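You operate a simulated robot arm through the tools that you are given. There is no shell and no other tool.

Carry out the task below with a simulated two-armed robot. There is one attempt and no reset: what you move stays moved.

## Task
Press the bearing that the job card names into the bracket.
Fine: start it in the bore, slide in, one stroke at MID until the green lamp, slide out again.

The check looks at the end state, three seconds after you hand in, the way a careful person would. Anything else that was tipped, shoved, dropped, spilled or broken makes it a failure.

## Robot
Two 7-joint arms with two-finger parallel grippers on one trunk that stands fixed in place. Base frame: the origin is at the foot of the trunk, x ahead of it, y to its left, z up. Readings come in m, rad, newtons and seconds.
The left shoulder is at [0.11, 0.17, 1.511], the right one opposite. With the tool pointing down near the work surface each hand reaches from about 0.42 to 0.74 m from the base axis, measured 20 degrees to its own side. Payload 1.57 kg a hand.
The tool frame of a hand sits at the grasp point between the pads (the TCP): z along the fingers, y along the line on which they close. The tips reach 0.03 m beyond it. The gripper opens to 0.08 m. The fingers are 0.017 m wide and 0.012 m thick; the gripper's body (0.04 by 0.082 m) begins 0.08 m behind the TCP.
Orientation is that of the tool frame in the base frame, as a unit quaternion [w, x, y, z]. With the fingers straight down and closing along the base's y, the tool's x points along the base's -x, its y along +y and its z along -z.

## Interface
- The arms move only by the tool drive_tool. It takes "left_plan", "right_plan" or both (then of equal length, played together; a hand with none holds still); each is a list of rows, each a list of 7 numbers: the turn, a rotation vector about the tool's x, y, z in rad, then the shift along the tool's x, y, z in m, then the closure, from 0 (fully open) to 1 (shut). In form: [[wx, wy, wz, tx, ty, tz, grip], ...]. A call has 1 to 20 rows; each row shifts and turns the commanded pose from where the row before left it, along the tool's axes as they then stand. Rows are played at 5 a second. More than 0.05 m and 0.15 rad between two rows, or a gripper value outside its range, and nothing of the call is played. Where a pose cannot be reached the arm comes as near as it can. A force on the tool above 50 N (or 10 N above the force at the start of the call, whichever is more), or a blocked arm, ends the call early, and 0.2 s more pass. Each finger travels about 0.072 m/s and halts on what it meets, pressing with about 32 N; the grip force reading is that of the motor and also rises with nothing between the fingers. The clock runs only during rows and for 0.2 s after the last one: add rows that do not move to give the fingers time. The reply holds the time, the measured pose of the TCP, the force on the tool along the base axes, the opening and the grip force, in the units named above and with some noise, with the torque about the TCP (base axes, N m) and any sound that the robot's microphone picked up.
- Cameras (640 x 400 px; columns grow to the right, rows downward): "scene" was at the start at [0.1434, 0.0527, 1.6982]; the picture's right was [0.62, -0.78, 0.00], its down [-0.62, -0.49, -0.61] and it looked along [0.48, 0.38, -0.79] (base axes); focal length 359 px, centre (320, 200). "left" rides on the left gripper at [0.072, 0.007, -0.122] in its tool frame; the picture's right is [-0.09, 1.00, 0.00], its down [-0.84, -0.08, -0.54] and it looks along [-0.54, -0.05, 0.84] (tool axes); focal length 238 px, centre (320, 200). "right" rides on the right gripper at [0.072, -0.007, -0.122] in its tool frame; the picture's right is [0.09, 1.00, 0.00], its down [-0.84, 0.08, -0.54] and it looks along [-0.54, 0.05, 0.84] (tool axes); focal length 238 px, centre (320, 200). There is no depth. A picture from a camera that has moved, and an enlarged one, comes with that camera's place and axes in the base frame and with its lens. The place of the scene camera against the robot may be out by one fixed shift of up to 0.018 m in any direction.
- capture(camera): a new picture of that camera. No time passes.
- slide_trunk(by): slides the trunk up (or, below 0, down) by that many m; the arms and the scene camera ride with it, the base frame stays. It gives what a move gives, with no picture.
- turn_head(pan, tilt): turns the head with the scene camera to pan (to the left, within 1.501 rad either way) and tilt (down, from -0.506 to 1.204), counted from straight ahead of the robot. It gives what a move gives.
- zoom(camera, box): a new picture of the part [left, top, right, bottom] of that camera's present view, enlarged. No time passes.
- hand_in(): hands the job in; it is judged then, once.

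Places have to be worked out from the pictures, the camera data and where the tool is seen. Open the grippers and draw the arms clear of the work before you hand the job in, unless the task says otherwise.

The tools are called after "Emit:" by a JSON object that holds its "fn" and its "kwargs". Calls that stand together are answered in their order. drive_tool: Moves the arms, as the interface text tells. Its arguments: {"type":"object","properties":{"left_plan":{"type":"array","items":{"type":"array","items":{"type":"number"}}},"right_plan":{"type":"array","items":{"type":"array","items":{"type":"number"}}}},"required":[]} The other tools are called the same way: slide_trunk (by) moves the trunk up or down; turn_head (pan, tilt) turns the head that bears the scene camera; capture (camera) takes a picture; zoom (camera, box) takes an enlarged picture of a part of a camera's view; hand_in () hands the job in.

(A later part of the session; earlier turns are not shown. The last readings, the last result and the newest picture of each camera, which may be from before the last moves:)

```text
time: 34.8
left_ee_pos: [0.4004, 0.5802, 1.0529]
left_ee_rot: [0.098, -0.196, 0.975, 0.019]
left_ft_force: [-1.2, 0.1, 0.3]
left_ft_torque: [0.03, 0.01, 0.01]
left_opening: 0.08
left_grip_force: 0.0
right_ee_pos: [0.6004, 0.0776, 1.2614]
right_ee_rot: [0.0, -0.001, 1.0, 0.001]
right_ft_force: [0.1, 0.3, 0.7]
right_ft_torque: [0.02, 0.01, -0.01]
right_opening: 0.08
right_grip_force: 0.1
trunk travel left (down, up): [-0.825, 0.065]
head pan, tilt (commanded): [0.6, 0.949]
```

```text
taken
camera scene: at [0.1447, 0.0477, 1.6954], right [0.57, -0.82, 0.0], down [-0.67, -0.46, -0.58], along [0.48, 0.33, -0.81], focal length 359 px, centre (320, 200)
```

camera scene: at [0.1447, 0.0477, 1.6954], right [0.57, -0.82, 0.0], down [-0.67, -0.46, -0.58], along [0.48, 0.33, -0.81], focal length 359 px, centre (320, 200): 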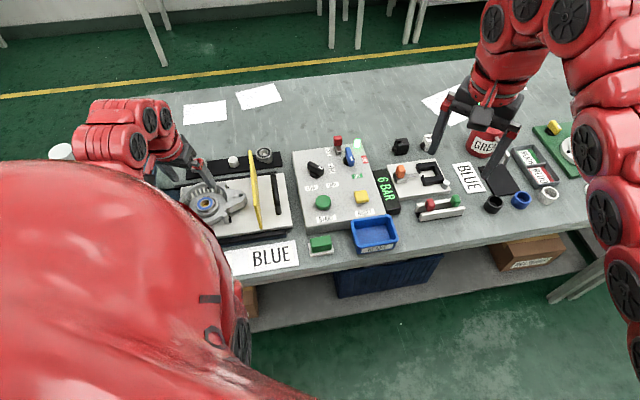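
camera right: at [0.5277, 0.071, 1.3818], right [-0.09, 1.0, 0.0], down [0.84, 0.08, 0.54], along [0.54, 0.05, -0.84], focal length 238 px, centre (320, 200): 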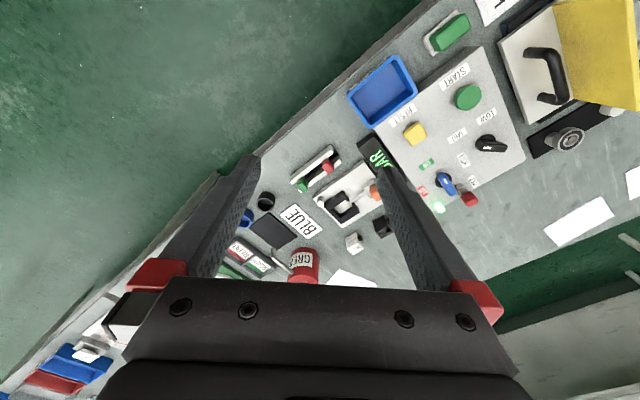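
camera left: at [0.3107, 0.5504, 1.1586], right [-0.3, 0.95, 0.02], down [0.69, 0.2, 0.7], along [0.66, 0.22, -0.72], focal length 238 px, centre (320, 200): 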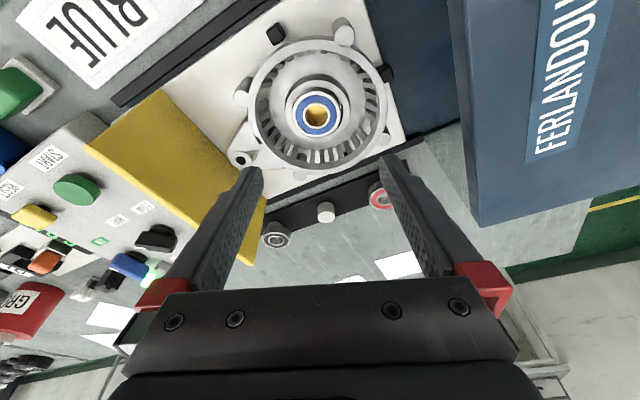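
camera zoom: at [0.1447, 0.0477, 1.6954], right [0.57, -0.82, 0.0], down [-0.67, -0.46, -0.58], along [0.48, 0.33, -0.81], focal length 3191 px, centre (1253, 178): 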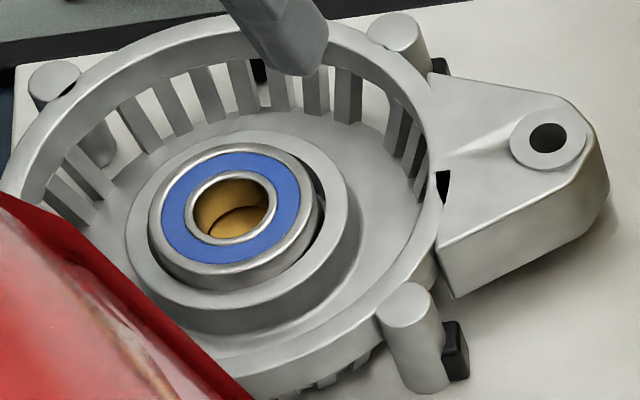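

Clear view now: I'll zoom in on the seated bearing with the wrist camera to check that it is level and started evenly.

Emit:
{"fn": "zoom", "kwargs": {"camera": "left", "box": [270, 70, 370, 160]}}

Emit:
{"fn": "zoom", "kwargs": {"camera": "left", "box": [0, 0, 260, 170]}}

```text
4.44 times, centred on (320, 115) of left
camera zoom: at [0.3107, 0.5504, 1.1586], right [-0.3, 0.95, 0.02], down [0.69, 0.2, 0.7], along [0.66, 0.22, -0.72], focal length 1059 px, centre (320, 578)
```

zoom: 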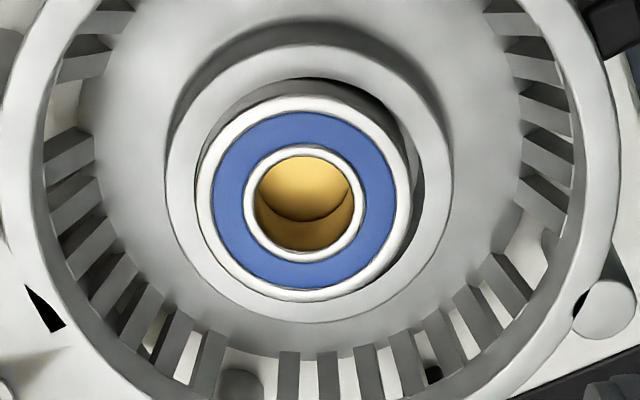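

```text
2.35 times, centred on (130, 85) of left
camera zoom: at [0.3107, 0.5504, 1.1586], right [-0.3, 0.95, 0.02], down [0.69, 0.2, 0.7], along [0.66, 0.22, -0.72], focal length 561 px, centre (767, 471)
```

zoom: 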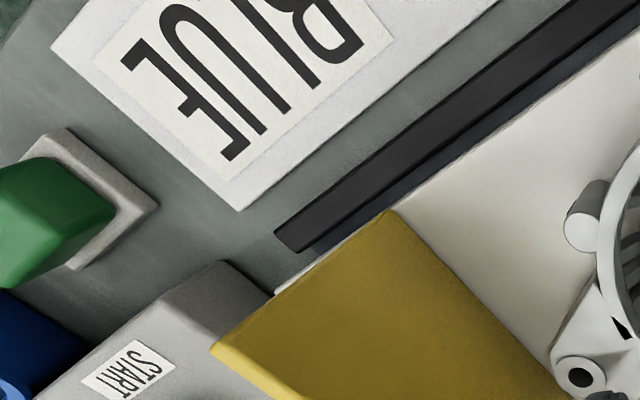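

The bearing is started a few mm into the bore, level. Next is the handle, which I place at table-left −0.058, away 0.65–0.745, top z≈0.95. I'll straighten the tool to vertical, return to 45° yaw, and move over the handle at z≈1.06.

Emit:
{"fn": "drive_tool", "kwargs": {"left_plan": [[0, 0.1, 0, 0, 0, -0.005, 0], [0, 0.1, 0, 0, 0, -0.005, 0], [0, 0, -0.13, 0, 0, 0, 0], [0, 0, -0.13, 0, 0, 0, 0], [0, 0, -0.13, 0, 0, 0, 0], [0, 0, 0, 0, 0, 0, 0]]}}

Emit:
{"fn": "capture", "kwargs": {"camera": "scene"}}

Emit:
{"fn": "capture", "kwargs": {"camera": "left"}}

```text
time: 36.2
left_ee_pos: [0.4101, 0.5912, 1.0552]
left_ee_rot: [0.001, -0.384, 0.924, -0.001]
left_ft_force: [0.3, 1.1, 0.3]
left_ft_torque: [0.02, 0.01, 0.04]
left_opening: 0.0802
left_grip_force: 0.0
left hand out of reach, approached as far as the arm can: row 2
right_ee_pos: [0.6008, 0.0775, 1.2611]
right_ee_rot: [0.0, 0.0, 1.0, 0.0]
right_ft_force: [-0.1, -0.1, -0.3]
right_ft_torque: [0.03, -0.01, -0.01]
right_opening: 0.08
right_grip_force: 0.1
trunk travel left (down, up): [-0.825, 0.065]
head pan, tilt (commanded): [0.6, 0.949]
```

```text
taken
camera scene: at [0.1441, 0.0473, 1.6955], right [0.56, -0.83, 0.0], down [-0.67, -0.46, -0.58], along [0.48, 0.33, -0.81], focal length 359 px, centre (320, 200)
```

scene: 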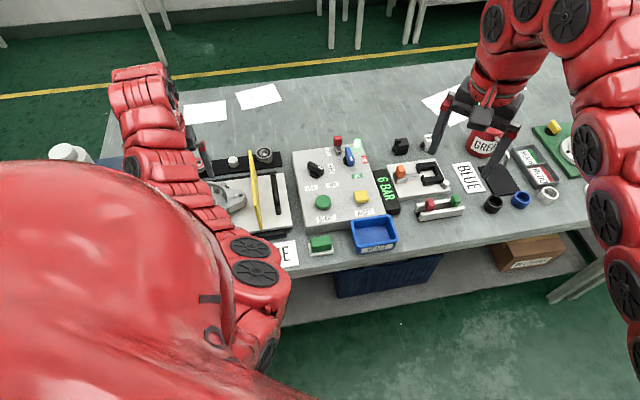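

```text
taken
camera left: at [0.354, 0.5477, 1.1773], right [-0.64, 0.77, 0.0], down [0.65, 0.54, 0.54], along [0.42, 0.35, -0.84], focal length 238 px, centre (320, 200)
```

left: 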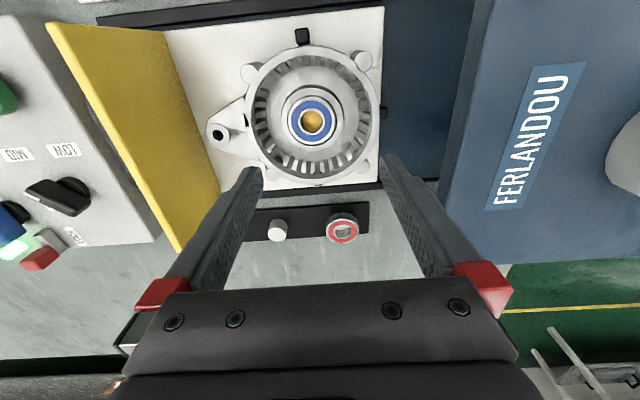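

Tool is vertical again at yaw 45°. The press head's front edge is at table-left ≈0.205 and its top at z≈1.05, so the slide stroke should be about 0.2 m (the guard closing on the head). I'll move over the handle at z≈1.055.

Emit:
{"fn": "drive_tool", "kwargs": {"left_plan": [[0, 0, 0, 0.002, -0.0465, 0, 0], [0, 0, 0, 0.002, -0.0465, 0, 0], [0, 0, 0, 0.002, -0.0465, 0, 0], [0, 0, 0, 0.002, -0.0465, 0, 0], [0, 0, 0, 0, 0, 0, 0.3]]}}

Emit:
{"fn": "capture", "kwargs": {"camera": "left"}}

Emit:
{"fn": "capture", "kwargs": {"camera": "scene"}}

```text
time: 37.4
left_ee_pos: [0.5413, 0.4615, 1.0486]
left_ee_rot: [0.0, -0.383, 0.924, 0.0]
left_ft_force: [0.3, -0.2, 0.5]
left_ft_torque: [-0.01, -0.04, 0.0]
left_opening: 0.056
left_grip_force: 0.1
left hand out of reach, approached as far as the arm can: row 1, 2, 3
right_ee_pos: [0.5985, 0.0771, 1.262]
right_ee_rot: [0.0, 0.0, 1.0, 0.001]
right_ft_force: [-0.1, -0.1, -0.8]
right_ft_torque: [-0.03, -0.01, 0.03]
right_opening: 0.0801
right_grip_force: 0.1
trunk travel left (down, up): [-0.825, 0.065]
head pan, tilt (commanded): [0.6, 0.949]
```

```text
taken
camera left: at [0.4854, 0.4167, 1.1723], right [-0.64, 0.77, 0.0], down [0.65, 0.54, 0.54], along [0.42, 0.35, -0.84], focal length 238 px, centre (320, 200)
```

left: 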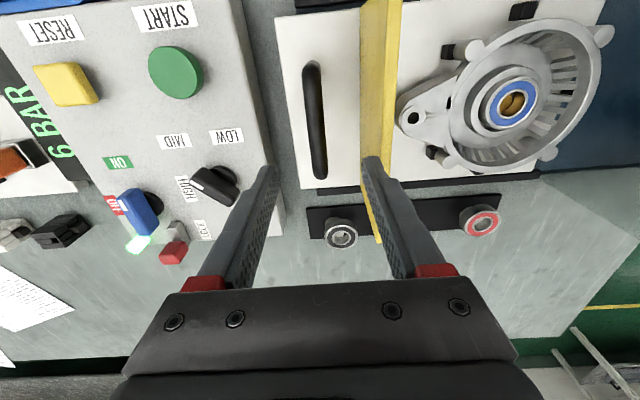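

```text
taken
camera scene: at [0.1439, 0.0481, 1.6955], right [0.57, -0.82, 0.0], down [-0.67, -0.46, -0.58], along [0.48, 0.33, -0.81], focal length 359 px, centre (320, 200)
```

scene: 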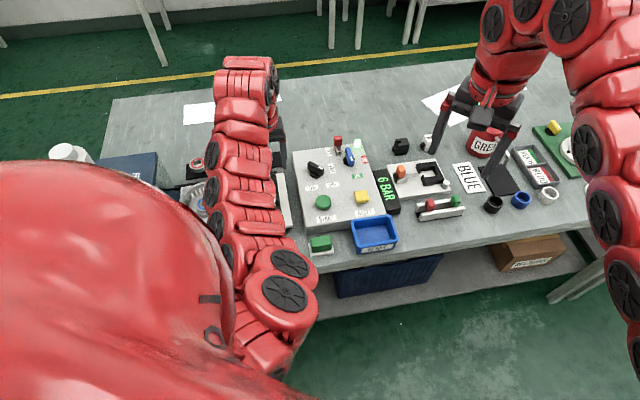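

I'm almost over the handle (it is at table-left −0.059, centre away ≈0.70). I'll shift a few mm, narrow the fingers to 40 mm to clear guard and panel, and descend to TCP z≈0.958.

Emit:
{"fn": "drive_tool", "kwargs": {"left_plan": [[0, 0, 0, 0.009, -0.0026, 0, 0.5], [0, 0, 0, 0, 0, 0.02, 0.5], [0, 0, 0, 0, 0, 0.025, 0.5], [0, 0, 0, 0, 0, 0.025, 0.5], [0, 0, 0, 0, 0, 0.0206, 0.5], [0, 0, 0, 0, 0, 0, 0.5]]}}

Emit:
{"fn": "capture", "kwargs": {"camera": "left"}}

Emit:
{"fn": "capture", "kwargs": {"camera": "scene"}}

Emit:
{"fn": "capture", "kwargs": {"camera": "right"}}

```text
time: 38.8
left_ee_pos: [0.5381, 0.4536, 0.9591]
left_ee_rot: [0.001, -0.382, 0.924, -0.001]
left_ft_force: [0.7, -0.1, -0.3]
left_ft_torque: [0.02, -0.02, -0.02]
left_opening: 0.04
left_grip_force: 0.0
right_ee_pos: [0.5997, 0.0769, 1.2609]
right_ee_rot: [0.0, 0.0, 1.0, 0.001]
right_ft_force: [0.7, 0.6, 0.7]
right_ft_torque: [0.0, 0.01, 0.02]
right_opening: 0.0801
right_grip_force: 0.0
trunk travel left (down, up): [-0.825, 0.065]
head pan, tilt (commanded): [0.6, 0.949]
```

```text
taken
camera left: at [0.4823, 0.4084, 1.0815], right [-0.64, 0.77, 0.0], down [0.65, 0.54, 0.54], along [0.42, 0.35, -0.84], focal length 238 px, centre (320, 200)
```

left: 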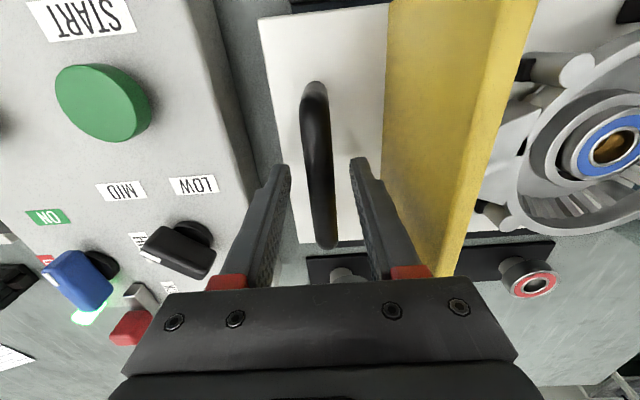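

```text
taken
camera scene: at [0.1447, 0.047, 1.6954], right [0.57, -0.82, 0.0], down [-0.67, -0.46, -0.58], along [0.48, 0.33, -0.81], focal length 359 px, centre (320, 200)
```

scene: 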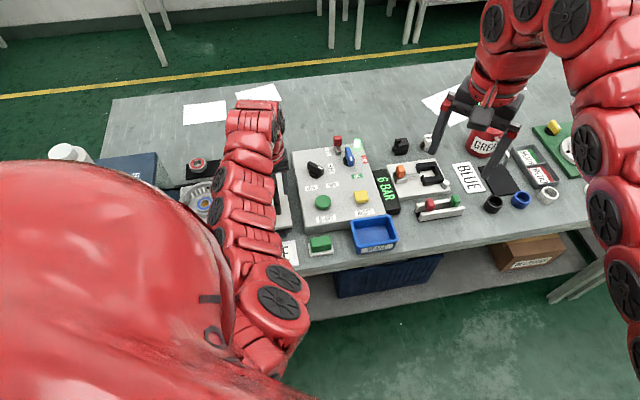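

```text
taken
camera right: at [0.5275, 0.0705, 1.382], right [-0.09, 1.0, 0.0], down [0.84, 0.08, 0.54], along [0.54, 0.05, -0.84], focal length 238 px, centre (320, 200)
```

right: 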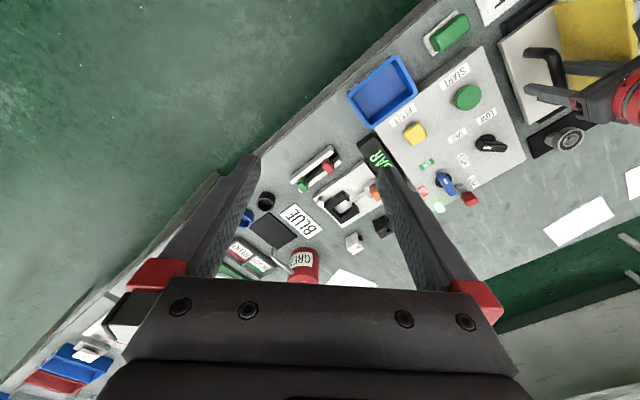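

The fingers straddle the handle bar cleanly. I'll close on it and read the opening.

Emit:
{"fn": "drive_tool", "kwargs": {"left_plan": [[0, 0, 0, 0, 0, 0, 0.7], [0, 0, 0, 0, 0, 0, 1], [0, 0, 0, 0, 0, 0, 1], [0, 0, 0, 0, 0, 0, 1]]}}

Emit:
{"fn": "zoom", "kwargs": {"camera": "left", "box": [220, 60, 420, 260]}}

```text
time: 39.8
left_ee_pos: [0.5381, 0.4533, 0.9583]
left_ee_rot: [0.001, -0.382, 0.924, -0.001]
left_ft_force: [-0.6, 1.8, -1.3]
left_ft_torque: [0.21, -0.19, -0.01]
left_opening: 0.0157
left_grip_force: 31.2
right_ee_pos: [0.6001, 0.0776, 1.2599]
right_ee_rot: [0.0, 0.0, 1.0, 0.001]
right_ft_force: [0.0, -0.7, 0.1]
right_ft_torque: [0.03, -0.02, -0.02]
right_opening: 0.0798
right_grip_force: 0.0
trunk travel left (down, up): [-0.825, 0.065]
head pan, tilt (commanded): [0.6, 0.949]
```

```text
2.00 times, centred on (320, 160) of left
camera zoom: at [0.4821, 0.409, 1.0815], right [-0.64, 0.77, 0.0], down [0.65, 0.54, 0.54], along [0.42, 0.35, -0.84], focal length 477 px, centre (320, 280)
```

zoom: 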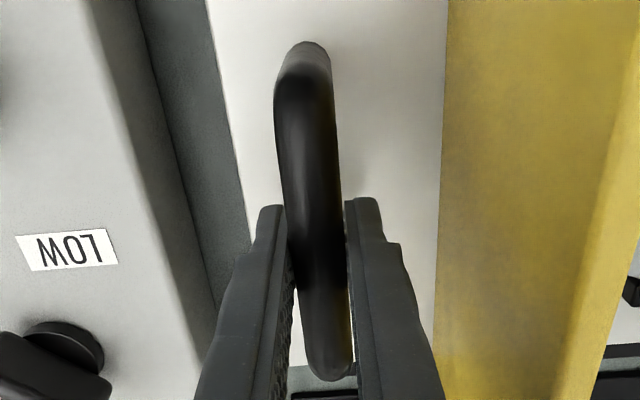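

The bar (15.7 mm) is gripped. I'll start pushing the slide toward the press: 30 mm in small rows, watching the force.

Emit:
{"fn": "drive_tool", "kwargs": {"left_plan": [[0, 0, 0, 0, 0.008, 0, 1], [0, 0, 0, 0, 0.011, 0, 1], [0, 0, 0, 0, 0.011, 0, 1], [0, 0, 0, 0, 0, 0, 1]]}}

Emit:
{"fn": "capture", "kwargs": {"camera": "left"}}

Emit:
{"fn": "capture", "kwargs": {"camera": "scene"}}

```text
time: 40.8
left_ee_pos: [0.5166, 0.4745, 0.9577]
left_ee_rot: [0.001, -0.383, 0.924, 0.0]
left_ft_force: [-0.4, -1.0, 5.0]
left_ft_torque: [0.41, -0.4, -0.01]
left_opening: 0.0158
left_grip_force: 31.3
right_ee_pos: [0.6, 0.0765, 1.2605]
right_ee_rot: [-0.001, -0.001, 1.0, 0.0]
right_ft_force: [-0.4, -0.4, -0.6]
right_ft_torque: [-0.03, 0.02, -0.01]
right_opening: 0.0803
right_grip_force: 0.0
trunk travel left (down, up): [-0.825, 0.065]
head pan, tilt (commanded): [0.6, 0.949]
```

```text
taken
camera left: at [0.4604, 0.4304, 1.0814], right [-0.64, 0.77, 0.0], down [0.65, 0.54, 0.54], along [0.42, 0.35, -0.84], focal length 238 px, centre (320, 200)
```

left: 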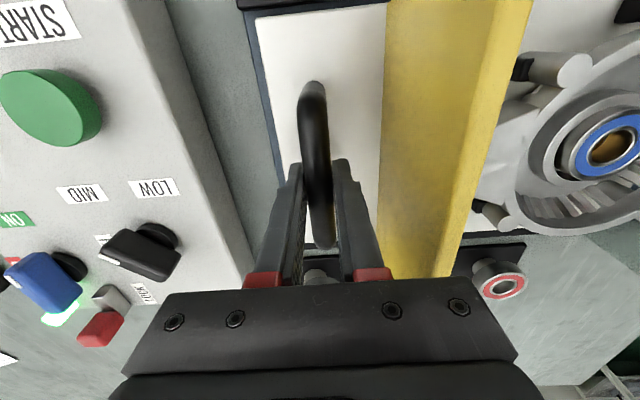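

```text
taken
camera scene: at [0.1441, 0.0464, 1.6955], right [0.57, -0.82, 0.0], down [-0.67, -0.46, -0.58], along [0.48, 0.33, -0.81], focal length 359 px, centre (320, 200)
```

scene: 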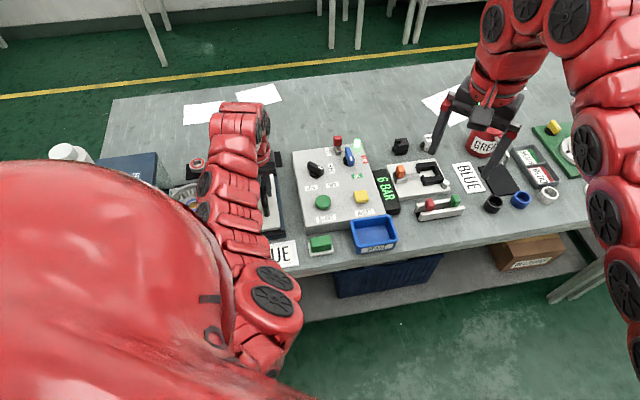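

The slide moves freely (bracket and bearing riding along). I'll continue pushing 60 mm.

Emit:
{"fn": "drive_tool", "kwargs": {"left_plan": [[0, 0, 0, 0, 0.012, 0, 1], [0, 0, 0, 0, 0.012, 0, 1], [0, 0, 0, 0, 0.012, 0, 1], [0, 0, 0, 0, 0.012, 0, 1], [0, 0, 0, 0, 0.012, 0, 1], [0, 0, 0, 0, 0, 0, 1]]}}

Emit:
{"fn": "capture", "kwargs": {"camera": "left"}}

Emit:
{"fn": "capture", "kwargs": {"camera": "scene"}}

```text
time: 42.2
left_ee_pos: [0.4733, 0.5177, 0.9578]
left_ee_rot: [0.001, -0.383, 0.924, 0.001]
left_ft_force: [-2.6, -2.0, -0.6]
left_ft_torque: [-0.55, 0.51, -0.03]
left_opening: 0.0159
left_grip_force: 30.9
right_ee_pos: [0.6, 0.0779, 1.2609]
right_ee_rot: [0.0, -0.001, 1.0, 0.002]
right_ft_force: [-0.1, 0.3, -0.7]
right_ft_torque: [0.02, 0.0, -0.01]
right_opening: 0.0801
right_grip_force: 0.0
trunk travel left (down, up): [-0.825, 0.065]
head pan, tilt (commanded): [0.6, 0.949]
```

```text
taken
camera left: at [0.4179, 0.4731, 1.0815], right [-0.64, 0.77, 0.0], down [0.65, 0.54, 0.54], along [0.42, 0.35, -0.84], focal length 238 px, centre (320, 200)
```

left: 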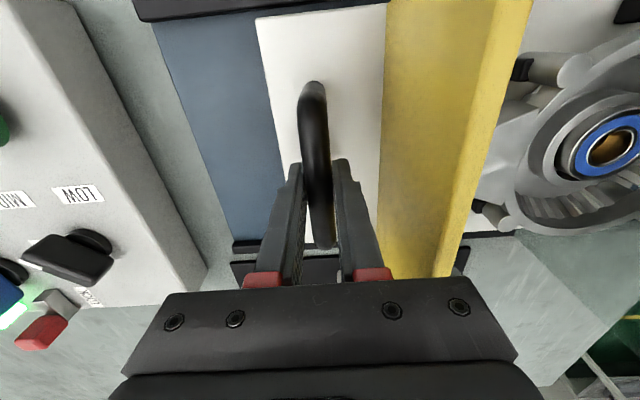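

```text
taken
camera scene: at [0.1446, 0.047, 1.6954], right [0.57, -0.82, 0.0], down [-0.67, -0.46, -0.58], along [0.48, 0.33, -0.81], focal length 359 px, centre (320, 200)
```

scene: 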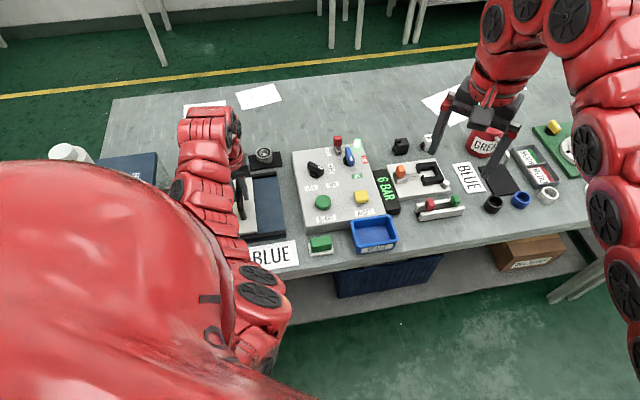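

Going well: 90 mm in, low force. I'll push another 50 mm, checking for reach or contact messages.

Emit:
{"fn": "drive_tool", "kwargs": {"left_plan": [[0, 0, 0, 0, 0.01, 0, 1], [0, 0, 0, 0, 0.01, 0, 1], [0, 0, 0, 0, 0.01, 0, 1], [0, 0, 0, 0, 0.01, 0, 1], [0, 0, 0, 0, 0.01, 0, 1], [0, 0, 0, 0, 0, 0, 1]]}}

Emit:
{"fn": "capture", "kwargs": {"camera": "left"}}

Emit:
{"fn": "capture", "kwargs": {"camera": "scene"}}

```text
time: 43.6
left_ee_pos: [0.4376, 0.5526, 0.9582]
left_ee_rot: [0.002, -0.383, 0.924, 0.001]
left_ft_force: [1.9, 1.1, 9.7]
left_ft_torque: [-0.39, 0.37, 0.02]
left_opening: 0.0159
left_grip_force: 31.7
right_ee_pos: [0.6001, 0.0752, 1.2619]
right_ee_rot: [0.0, 0.0, 1.0, 0.001]
right_ft_force: [-0.7, -0.1, -0.5]
right_ft_torque: [0.01, -0.01, 0.02]
right_opening: 0.0801
right_grip_force: 0.0
trunk travel left (down, up): [-0.825, 0.065]
head pan, tilt (commanded): [0.6, 0.949]
```

```text
taken
camera left: at [0.3825, 0.5081, 1.0813], right [-0.64, 0.77, 0.0], down [0.64, 0.54, 0.55], along [0.42, 0.35, -0.84], focal length 238 px, centre (320, 200)
```

left: 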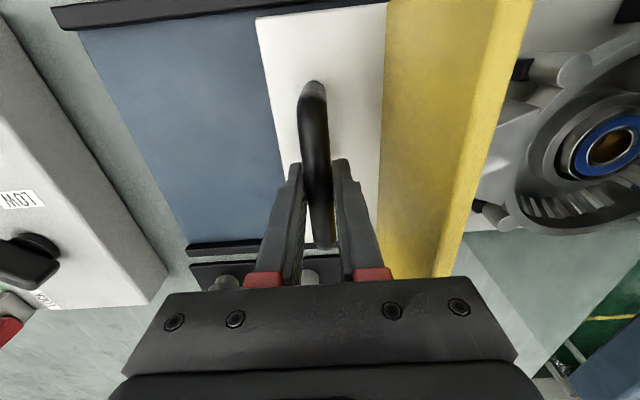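

```text
taken
camera scene: at [0.1442, 0.0464, 1.6956], right [0.57, -0.82, 0.0], down [-0.67, -0.46, -0.58], along [0.48, 0.33, -0.81], focal length 359 px, centre (320, 200)
```

scene: 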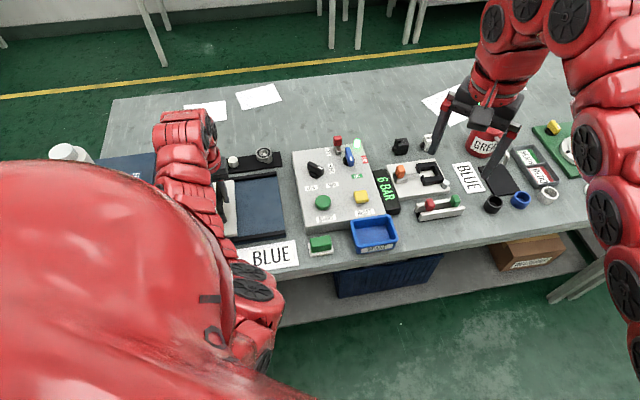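

140 mm in, still within reach, with the bracket going under the press head. I'll continue 30 mm in smaller rows.

Emit:
{"fn": "drive_tool", "kwargs": {"left_plan": [[0, 0, 0, 0, 0.0075, 0, 1], [0, 0, 0, 0, 0.0075, 0, 1], [0, 0, 0, 0, 0.0075, 0, 1], [0, 0, 0, 0, 0.0075, 0, 1], [0, 0, 0, 0, 0, 0, 1]]}}

Emit:
{"fn": "capture", "kwargs": {"camera": "left"}}

Emit:
{"fn": "capture", "kwargs": {"camera": "scene"}}

```text
time: 44.8
left_ee_pos: [0.4168, 0.5718, 0.9588]
left_ee_rot: [0.002, -0.383, 0.924, 0.001]
left_ft_force: [5.2, 3.6, 12.4]
left_ft_torque: [-0.16, 0.13, -0.04]
left_opening: 0.0158
left_grip_force: 31.0
right_ee_pos: [0.6004, 0.0769, 1.2615]
right_ee_rot: [0.0, 0.0, 1.0, 0.001]
right_ft_force: [-0.4, -0.3, 0.2]
right_ft_torque: [-0.03, 0.0, 0.0]
right_opening: 0.0802
right_grip_force: 0.1
trunk travel left (down, up): [-0.825, 0.065]
head pan, tilt (commanded): [0.6, 0.949]
```

```text
taken
camera left: at [0.3619, 0.5288, 1.0812], right [-0.64, 0.77, 0.0], down [0.65, 0.54, 0.54], along [0.42, 0.35, -0.84], focal length 238 px, centre (320, 200)
```

left: 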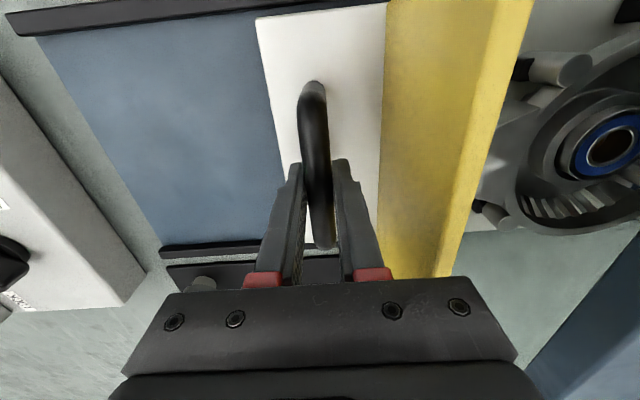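

```text
taken
camera scene: at [0.1447, 0.0465, 1.6955], right [0.57, -0.82, 0.0], down [-0.67, -0.46, -0.58], along [0.48, 0.33, -0.81], focal length 359 px, centre (320, 200)
```

scene: 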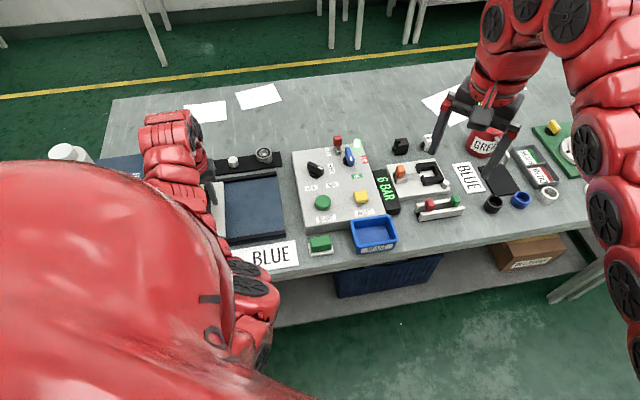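

170 mm in; vertical load has crept to 12 N, so I'll relieve it by 1 mm upward and push on 30 mm in small rows, expecting the end stop soon.

Emit:
{"fn": "drive_tool", "kwargs": {"left_plan": [[0, 0, 0, 0.0003, 0.006, -0.0003, 1], [0, 0, 0, 0.0003, 0.006, -0.0003, 1], [0, 0, 0, 0, 0.006, -0.0003, 1], [0, 0, 0, 0, 0.006, 0, 1], [0, 0, 0, 0, 0.006, 0, 1], [0, 0, 0, 0, 0, 0, 1]]}}

Emit:
{"fn": "capture", "kwargs": {"camera": "left"}}

Emit:
{"fn": "capture", "kwargs": {"camera": "scene"}}

```text
time: 46.2
left_ee_pos: [0.396, 0.5945, 0.9585]
left_ee_rot: [0.0, -0.383, 0.924, -0.001]
left_ft_force: [4.2, 1.0, -5.2]
left_ft_torque: [0.49, -0.55, 0.03]
left_opening: 0.0158
left_grip_force: 31.0
right_ee_pos: [0.6004, 0.0778, 1.2598]
right_ee_rot: [0.0, 0.0, 1.0, 0.0]
right_ft_force: [-0.3, 1.1, -0.3]
right_ft_torque: [-0.05, 0.0, 0.02]
right_opening: 0.0798
right_grip_force: 0.0
trunk travel left (down, up): [-0.825, 0.065]
head pan, tilt (commanded): [0.6, 0.949]
```

```text
taken
camera left: at [0.341, 0.5504, 1.0815], right [-0.64, 0.77, 0.0], down [0.65, 0.54, 0.54], along [0.42, 0.34, -0.84], focal length 238 px, centre (320, 200)
```

left: 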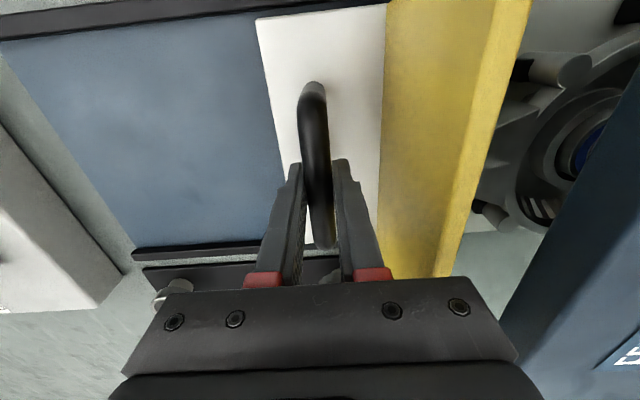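

```text
taken
camera scene: at [0.1458, 0.048, 1.6951], right [0.57, -0.82, 0.0], down [-0.67, -0.46, -0.58], along [0.48, 0.33, -0.81], focal length 359 px, centre (320, 200)
```

scene: 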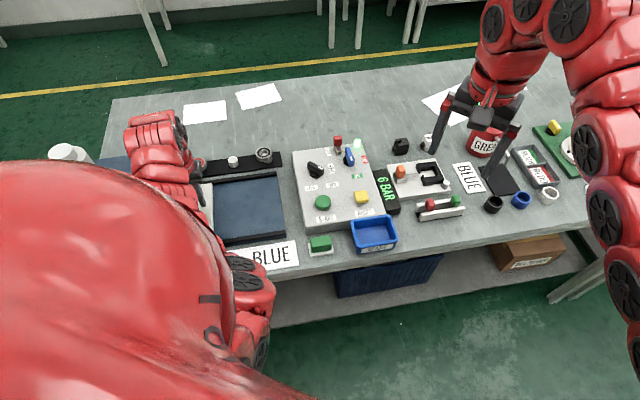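

200 mm in with no stop felt yet. I'll zoom in on the gap between guard and press head before pushing further, since my gripper body is nearing the head.

Emit:
{"fn": "zoom", "kwargs": {"camera": "left", "box": [380, 0, 640, 200]}}

Emit:
{"fn": "zoom", "kwargs": {"camera": "left", "box": [400, 180, 640, 400]}}

Emit:
{"fn": "zoom", "kwargs": {"camera": "scene", "box": [60, 90, 300, 240]}}

```text
2.00 times, centred on (510, 100) of left
camera zoom: at [0.341, 0.5504, 1.0815], right [-0.64, 0.77, 0.0], down [0.65, 0.54, 0.54], along [0.42, 0.34, -0.84], focal length 477 px, centre (-60, 400)
```

zoom: 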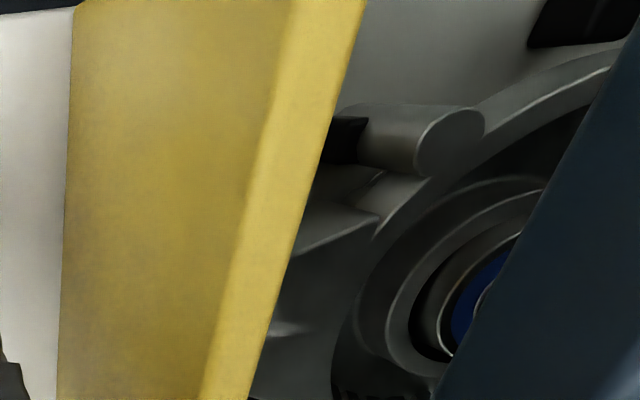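

```text
1.82 times, centred on (520, 290) of left
camera zoom: at [0.341, 0.5504, 1.0815], right [-0.64, 0.77, 0.0], down [0.65, 0.54, 0.54], along [0.42, 0.34, -0.84], focal length 433 px, centre (-44, 36)
```

zoom: 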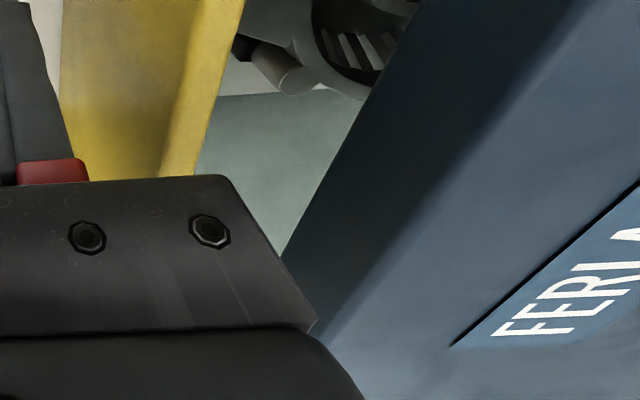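

```text
2.67 times, centred on (180, 165) of scene
camera zoom: at [0.1458, 0.048, 1.6951], right [0.57, -0.82, 0.0], down [-0.67, -0.46, -0.58], along [0.48, 0.33, -0.81], focal length 957 px, centre (693, 293)
```

zoom: 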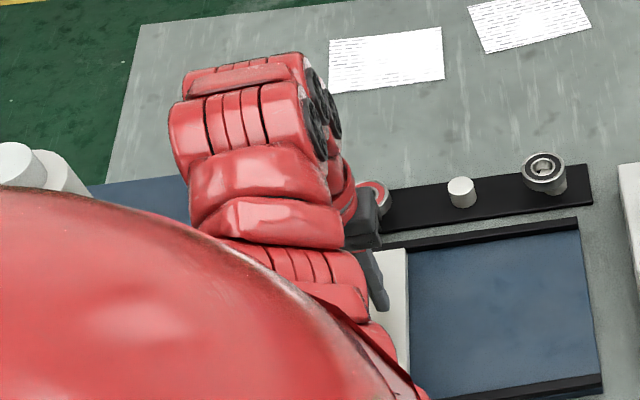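

The head's lower front edge is at table-left ≈0.22, z≈1.02, and my gripper body edge is at ≈0.18, so I have ~35 mm of room. I'll keep pushing in small steps and watch for the stop.

Emit:
{"fn": "drive_tool", "kwargs": {"left_plan": [[0, 0, 0, 0, 0.005, 0.0003, 1], [0, 0, 0, 0, 0.005, 0.0003, 1], [0, 0, 0, 0, 0.005, 0, 1], [0, 0, 0, 0, 0, 0, 1]]}}

Emit:
{"fn": "capture", "kwargs": {"camera": "left"}}

```text
time: 47.2
left_ee_pos: [0.3855, 0.6038, 0.9587]
left_ee_rot: [0.001, -0.383, 0.924, 0.0]
left_ft_force: [3.4, 3.7, 2.2]
left_ft_torque: [-0.45, 0.4, 0.0]
left_opening: 0.0157
left_grip_force: 31.5
right_ee_pos: [0.6007, 0.0777, 1.2607]
right_ee_rot: [-0.001, 0.0, 1.0, 0.0]
right_ft_force: [0.2, -0.9, -0.7]
right_ft_torque: [0.01, 0.0, -0.02]
right_opening: 0.0801
right_grip_force: 0.1
trunk travel left (down, up): [-0.825, 0.065]
head pan, tilt (commanded): [0.6, 0.949]
```

```text
taken
camera left: at [0.3299, 0.5607, 1.0812], right [-0.64, 0.77, 0.0], down [0.65, 0.54, 0.54], along [0.42, 0.35, -0.84], focal length 238 px, centre (320, 200)
```

left: 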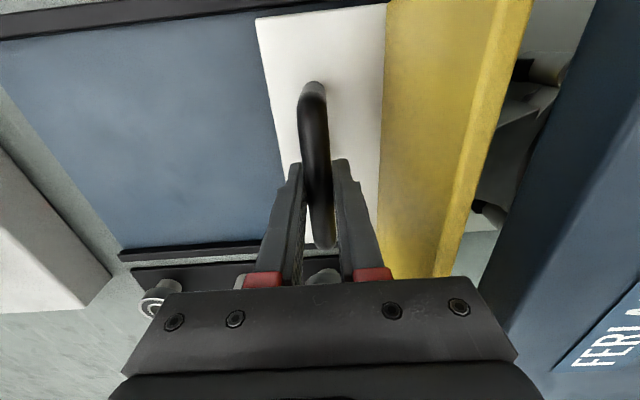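

No stop yet at 214 mm. Another 10 mm in 5 mm rows.

Emit:
{"fn": "drive_tool", "kwargs": {"left_plan": [[0, 0, 0, 0, 0.005, 0, 1], [0, 0, 0, 0, 0.005, 0, 1], [0, 0, 0, 0, 0, 0, 1]]}}

Emit:
{"fn": "capture", "kwargs": {"camera": "left"}}

```text
time: 48.0
left_ee_pos: [0.3826, 0.6072, 0.9596]
left_ee_rot: [0.001, -0.38, 0.925, -0.002]
left_ft_force: [12.4, -14.8, -6.0]
left_ft_torque: [0.06, -0.06, 0.16]
left_opening: 0.0159
left_grip_force: 31.7
right_ee_pos: [0.6031, 0.0748, 1.2606]
right_ee_rot: [-0.001, 0.0, 1.0, 0.001]
right_ft_force: [-0.7, 0.3, 0.5]
right_ft_torque: [0.03, -0.01, -0.01]
right_opening: 0.0801
right_grip_force: 0.1
trunk travel left (down, up): [-0.825, 0.065]
head pan, tilt (commanded): [0.6, 0.949]
```

```text
taken
camera left: at [0.3261, 0.5651, 1.0814], right [-0.64, 0.77, 0.0], down [0.65, 0.54, 0.54], along [0.42, 0.34, -0.84], focal length 238 px, centre (320, 200)
```

left: 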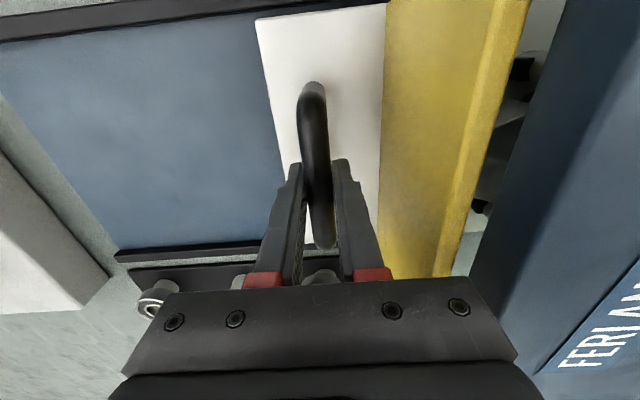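

Now the resisting force is 19 N purely along the slide direction and at handle height, with motion stalled: that's the end stop at ~218 mm. I'll back off the push by 5 mm of command, then open the fingers around the bar.

Emit:
{"fn": "drive_tool", "kwargs": {"left_plan": [[0, 0, 0, 0, -0.004, 0, 1], [0, 0, 0, 0, 0, 0, 1], [0, 0, 0, 0, 0, 0, 0.6], [0, 0, 0, 0, 0, 0, 0.5], [0, 0, 0, 0, 0, 0, 0.5]]}}

Emit:
{"fn": "capture", "kwargs": {"camera": "left"}}

Emit:
{"fn": "zoom", "kwargs": {"camera": "scene", "box": [280, 130, 440, 250]}}

```text
time: 49.2
left_ee_pos: [0.3798, 0.6106, 0.9592]
left_ee_rot: [0.001, -0.382, 0.924, -0.001]
left_ft_force: [-0.3, -0.2, 0.5]
left_ft_torque: [0.0, 0.0, -0.01]
left_opening: 0.0399
left_grip_force: 0.0
right_ee_pos: [0.5991, 0.0777, 1.2609]
right_ee_rot: [0.001, 0.001, 1.0, 0.0]
right_ft_force: [-0.3, -0.5, -0.4]
right_ft_torque: [0.0, -0.05, -0.01]
right_opening: 0.08
right_grip_force: 0.0
trunk travel left (down, up): [-0.825, 0.065]
head pan, tilt (commanded): [0.6, 0.949]
```

```text
taken
camera left: at [0.3248, 0.5661, 1.082], right [-0.64, 0.77, 0.0], down [0.65, 0.54, 0.54], along [0.42, 0.35, -0.84], focal length 238 px, centre (320, 200)
```

left: 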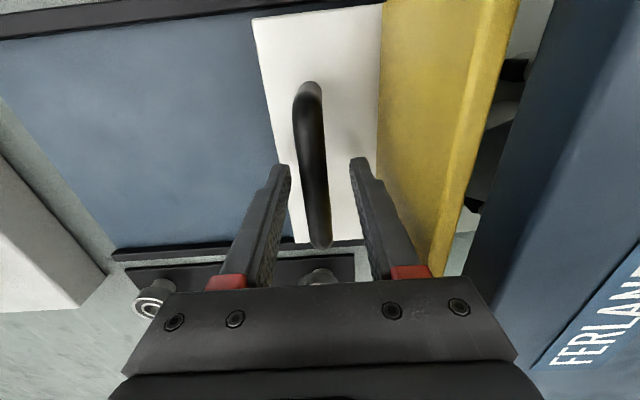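

```text
3.33 times, centred on (360, 190) of scene
camera zoom: at [0.1441, 0.0479, 1.6955], right [0.57, -0.82, 0.0], down [-0.67, -0.46, -0.58], along [0.48, 0.33, -0.81], focal length 1196 px, centre (187, 233)
```

zoom: 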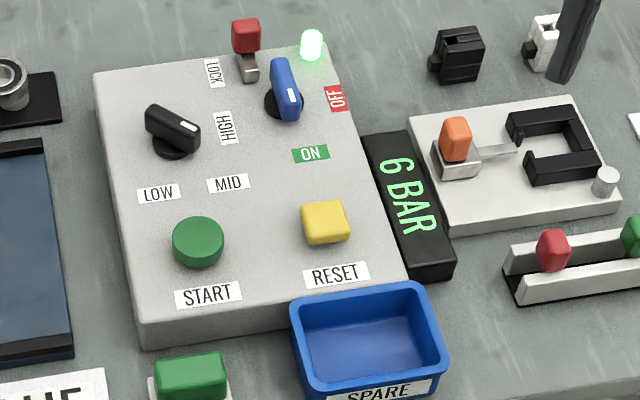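

The slide is fully in and the handle free; the lamp still shows its steady green. I'll lift the left hand clear, close the fingers, and go to a point above START, which I place at (0.578, 0.334) with its top at z≈0.943.

Emit:
{"fn": "drive_tool", "kwargs": {"left_plan": [[0, 0, 0, 0, -0.003, -0.01, 0.5], [0, 0, 0, 0, 0, -0.02, 0.5], [0, 0, 0, 0, 0, -0.03, 0.5], [0, 0, 0, 0, 0, 0, 0.5]]}}

Emit:
{"fn": "capture", "kwargs": {"camera": "left"}}

```text
time: 50.2
left_ee_pos: [0.3861, 0.6071, 1.0167]
left_ee_rot: [0.001, -0.382, 0.924, -0.001]
left_ft_force: [-1.0, -0.3, 1.1]
left_ft_torque: [0.03, 0.0, 0.02]
left_opening: 0.0399
left_grip_force: 0.0
right_ee_pos: [0.5998, 0.077, 1.261]
right_ee_rot: [0.0, 0.0, 1.0, 0.001]
right_ft_force: [-0.3, 0.4, 0.1]
right_ft_torque: [0.0, 0.0, -0.02]
right_opening: 0.08
right_grip_force: 0.1
trunk travel left (down, up): [-0.825, 0.065]
head pan, tilt (commanded): [0.6, 0.949]
```

```text
taken
camera left: at [0.3297, 0.5635, 1.1394], right [-0.64, 0.77, 0.0], down [0.65, 0.54, 0.54], along [0.42, 0.35, -0.84], focal length 238 px, centre (320, 200)
```

left: 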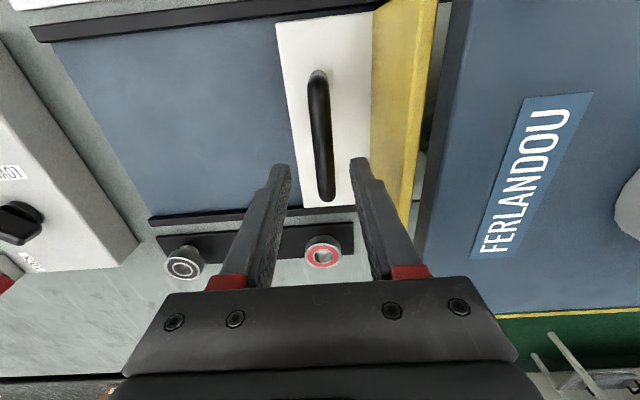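

Clear of the handle; guard sits right at the press head. Moving over to START with the fingers closed.

Emit:
{"fn": "drive_tool", "kwargs": {"left_plan": [[0, 0, 0, 0.0072, -0.0411, 0, 0.7], [0, 0, 0, 0.0072, -0.0411, 0, 1], [0, 0, 0, 0.0072, -0.0411, 0, 1], [0, 0, 0, 0.0072, -0.0411, 0, 1], [0, 0, 0, 0.0072, -0.0411, 0, 1], [0, 0, 0, 0.0072, -0.0411, 0, 1], [0, 0, 0, 0.0072, -0.0411, 0, 1], [0, 0, 0, 0.0072, -0.0411, 0, 1], [0, 0, 0, 0, 0, 0, 1]]}}

Emit:
{"fn": "capture", "kwargs": {"camera": "left"}}

Emit:
{"fn": "capture", "kwargs": {"camera": "scene"}}

Emit:
{"fn": "capture", "kwargs": {"camera": "right"}}

```text
time: 52.2
left_ee_pos: [0.5719, 0.3348, 1.0162]
left_ee_rot: [0.002, -0.382, 0.924, 0.0]
left_ft_force: [-0.2, 0.9, -1.1]
left_ft_torque: [0.0, -0.02, 0.02]
left_opening: 0.0001
left_grip_force: 21.1
right_ee_pos: [0.6, 0.0771, 1.2609]
right_ee_rot: [0.0, 0.0, 1.0, 0.0]
right_ft_force: [-0.4, -0.2, 0.0]
right_ft_torque: [-0.01, -0.01, 0.0]
right_opening: 0.0801
right_grip_force: 0.0
trunk travel left (down, up): [-0.825, 0.065]
head pan, tilt (commanded): [0.6, 0.949]
```

```text
taken
camera left: at [0.5156, 0.2899, 1.1404], right [-0.64, 0.77, 0.0], down [0.65, 0.54, 0.54], along [0.42, 0.35, -0.84], focal length 238 px, centre (320, 200)
```

left: 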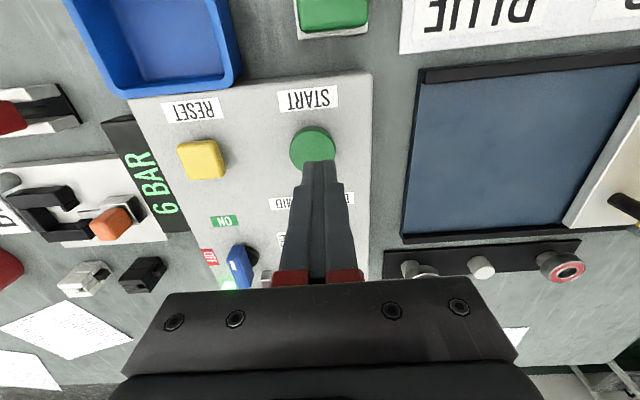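

```text
taken
camera scene: at [0.1442, 0.0482, 1.6954], right [0.57, -0.82, 0.0], down [-0.67, -0.46, -0.58], along [0.48, 0.33, -0.81], focal length 359 px, centre (320, 200)
```

scene: 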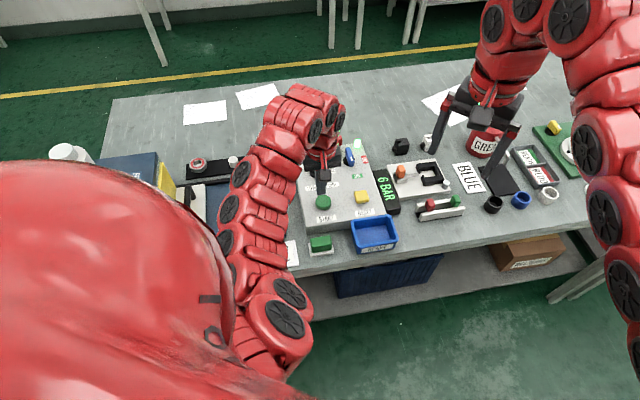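

```text
taken
camera right: at [0.527, 0.0715, 1.3821], right [-0.09, 1.0, 0.0], down [0.84, 0.08, 0.54], along [0.54, 0.05, -0.84], focal length 238 px, centre (320, 200)
```

right: 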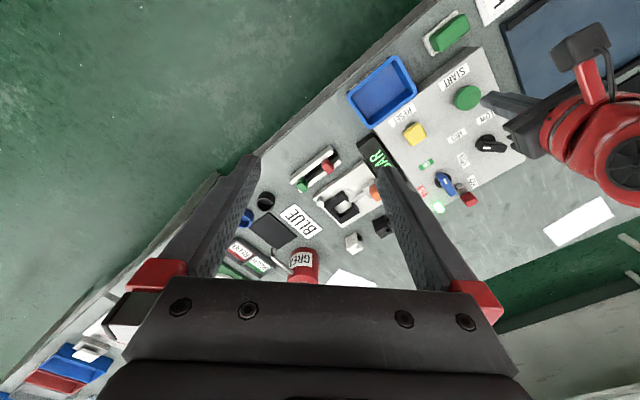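

The fingertips are nearly over START (need 5 mm right). I'll correct and descend until just above the button (TCP z≈0.978).

Emit:
{"fn": "drive_tool", "kwargs": {"left_plan": [[0, 0, 0, -0.001, -0.005, 0, 1], [0, 0, 0, 0, 0, 0.019, 1], [0, 0, 0, 0, 0, 0.019, 1], [0, 0, 0, 0, 0, 0, 1]]}}

Emit:
{"fn": "capture", "kwargs": {"camera": "left"}}

Emit:
{"fn": "zoom", "kwargs": {"camera": "scene", "box": [280, 130, 440, 250]}}

Emit:
{"fn": "zoom", "kwargs": {"camera": "right", "box": [380, 60, 580, 230]}}

```text
time: 53.2
left_ee_pos: [0.5776, 0.3299, 0.9782]
left_ee_rot: [0.001, -0.382, 0.924, 0.0]
left_ft_force: [0.1, -0.4, -0.7]
left_ft_torque: [-0.05, 0.02, -0.02]
left_opening: 0.0003
left_grip_force: 21.5
right_ee_pos: [0.5993, 0.0761, 1.2624]
right_ee_rot: [0.0, 0.0, 1.0, 0.001]
right_ft_force: [-0.4, 0.0, 0.1]
right_ft_torque: [0.01, -0.01, 0.0]
right_opening: 0.0797
right_grip_force: 0.1
trunk travel left (down, up): [-0.825, 0.065]
head pan, tilt (commanded): [0.6, 0.949]
```

```text
taken
camera left: at [0.5207, 0.2857, 1.1009], right [-0.64, 0.77, 0.0], down [0.65, 0.54, 0.54], along [0.42, 0.35, -0.84], focal length 238 px, centre (320, 200)
```

left: 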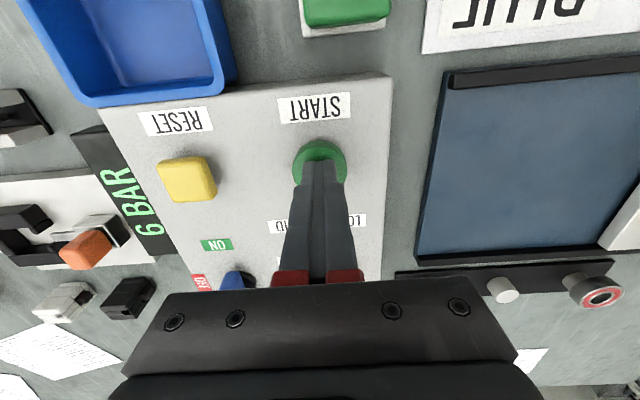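

```text
3.33 times, centred on (360, 190) of scene
camera zoom: at [0.1447, 0.0469, 1.6954], right [0.57, -0.83, 0.0], down [-0.67, -0.46, -0.58], along [0.48, 0.33, -0.81], focal length 1196 px, centre (187, 233)
```

zoom: 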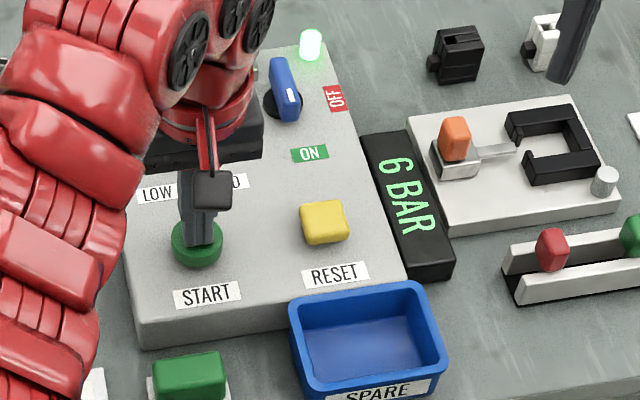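

```text
2.35 times, centred on (480, 145) of right
camera zoom: at [0.5275, 0.0704, 1.382], right [-0.09, 1.0, 0.0], down [0.84, 0.08, 0.54], along [0.54, 0.05, -0.84], focal length 561 px, centre (-56, 329)
```

zoom: 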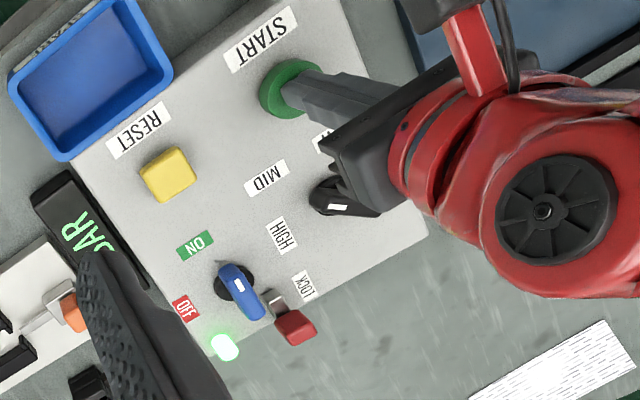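

Selector confirmed on MID from the right camera too, and the fingertips are centred on START. I'll press down 12 mm in small rows and then hold, watching force, sound and lamp.

Emit:
{"fn": "drive_tool", "kwargs": {"left_plan": [[0, 0, 0, 0, 0, 0.004, 1], [0, 0, 0, 0, 0, 0.004, 1], [0, 0, 0, 0, 0, 0.003, 1], [0, 0, 0, 0, 0, 0, 1]]}}

Emit:
{"fn": "zoom", "kwargs": {"camera": "scene", "box": [280, 130, 440, 250]}}

Emit:
{"fn": "zoom", "kwargs": {"camera": "right", "box": [380, 60, 580, 230]}}

```text
time: 54.2
left_ee_pos: [0.5789, 0.3298, 0.9718]
left_ee_rot: [0.002, -0.383, 0.924, 0.0]
left_ft_force: [-1.2, 0.6, 7.1]
left_ft_torque: [0.01, 0.08, -0.01]
left_opening: 0.0001
left_grip_force: 20.9
right_ee_pos: [0.5992, 0.0755, 1.2618]
right_ee_rot: [0.001, -0.001, 1.0, 0.001]
right_ft_force: [-0.5, -0.2, 0.8]
right_ft_torque: [0.02, 0.04, 0.0]
right_opening: 0.08
right_grip_force: 0.1
trunk travel left (down, up): [-0.825, 0.065]
head pan, tilt (commanded): [0.6, 0.949]
heard: click
```

```text
3.33 times, centred on (360, 190) of scene
camera zoom: at [0.1436, 0.0466, 1.6956], right [0.57, -0.82, 0.0], down [-0.67, -0.46, -0.58], along [0.48, 0.33, -0.81], focal length 1196 px, centre (187, 233)
```

zoom: 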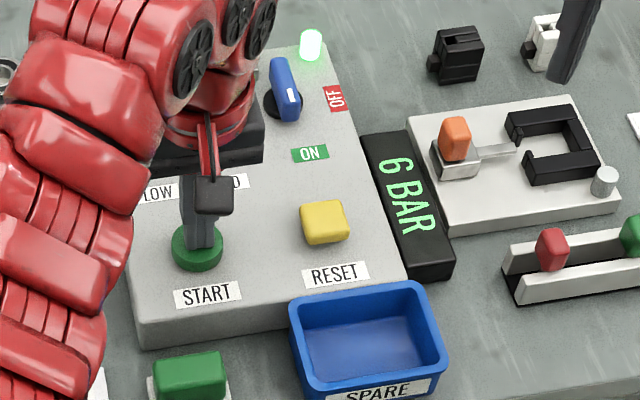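

```text
2.35 times, centred on (480, 145) of right
camera zoom: at [0.5266, 0.0702, 1.3825], right [-0.09, 1.0, 0.0], down [0.84, 0.08, 0.54], along [0.54, 0.05, -0.84], focal length 561 px, centre (-56, 329)
```

zoom: 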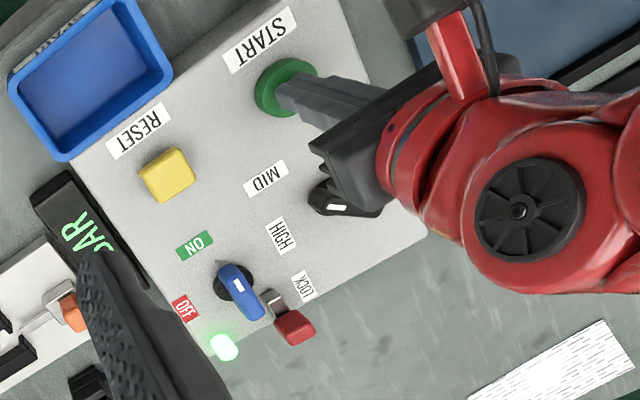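

A click was heard and START is held down at 7 N. I'll keep holding for a second and watch/listen for the stroke and the lamp.

Emit:
{"fn": "drive_tool", "kwargs": {"left_plan": [[0, 0, 0, 0, 0, 0, 1], [0, 0, 0, 0, 0, 0, 1], [0, 0, 0, 0, 0, 0, 1], [0, 0, 0, 0, 0, 0, 1], [0, 0, 0, 0, 0, 0, 1]]}}

Emit:
{"fn": "zoom", "kwargs": {"camera": "scene", "box": [280, 130, 440, 250]}}

Emit:
{"fn": "capture", "kwargs": {"camera": "scene"}}

```text
time: 55.4
left_ee_pos: [0.5787, 0.3302, 0.9699]
left_ee_rot: [0.002, -0.383, 0.924, -0.001]
left_ft_force: [1.9, 1.1, 10.1]
left_ft_torque: [-0.02, 0.01, 0.0]
left_opening: 0.0002
left_grip_force: 21.4
right_ee_pos: [0.5982, 0.0758, 1.2611]
right_ee_rot: [0.0, 0.0, 1.0, 0.001]
right_ft_force: [0.4, -0.2, -0.2]
right_ft_torque: [0.02, 0.01, 0.02]
right_opening: 0.08
right_grip_force: 0.1
trunk travel left (down, up): [-0.825, 0.065]
head pan, tilt (commanded): [0.6, 0.949]
```

```text
3.33 times, centred on (360, 190) of scene
camera zoom: at [0.1436, 0.0467, 1.6956], right [0.57, -0.82, 0.0], down [-0.67, -0.46, -0.58], along [0.48, 0.33, -0.81], focal length 1196 px, centre (187, 233)
```

zoom: 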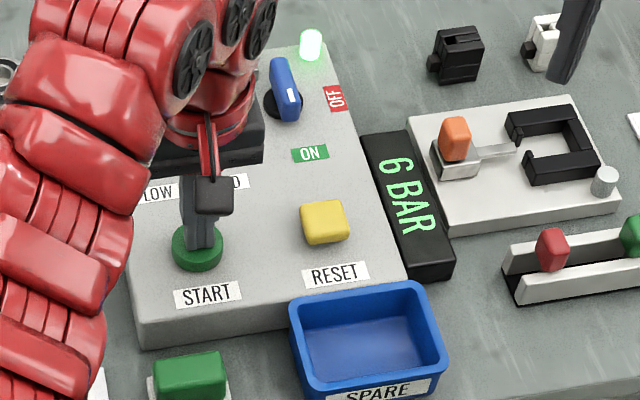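

```text
taken
camera scene: at [0.1436, 0.0467, 1.6956], right [0.57, -0.82, 0.0], down [-0.67, -0.46, -0.58], along [0.48, 0.33, -0.81], focal length 359 px, centre (320, 200)
```

scene: 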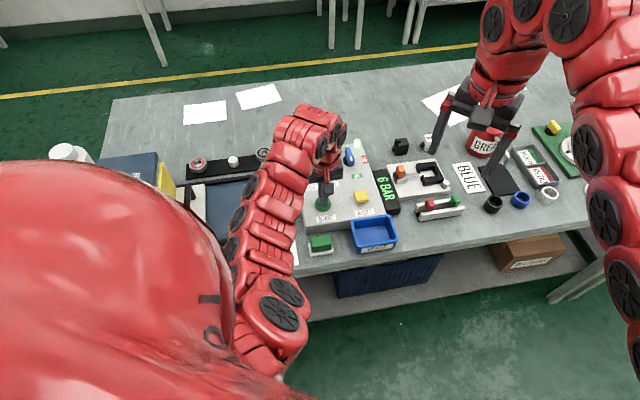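

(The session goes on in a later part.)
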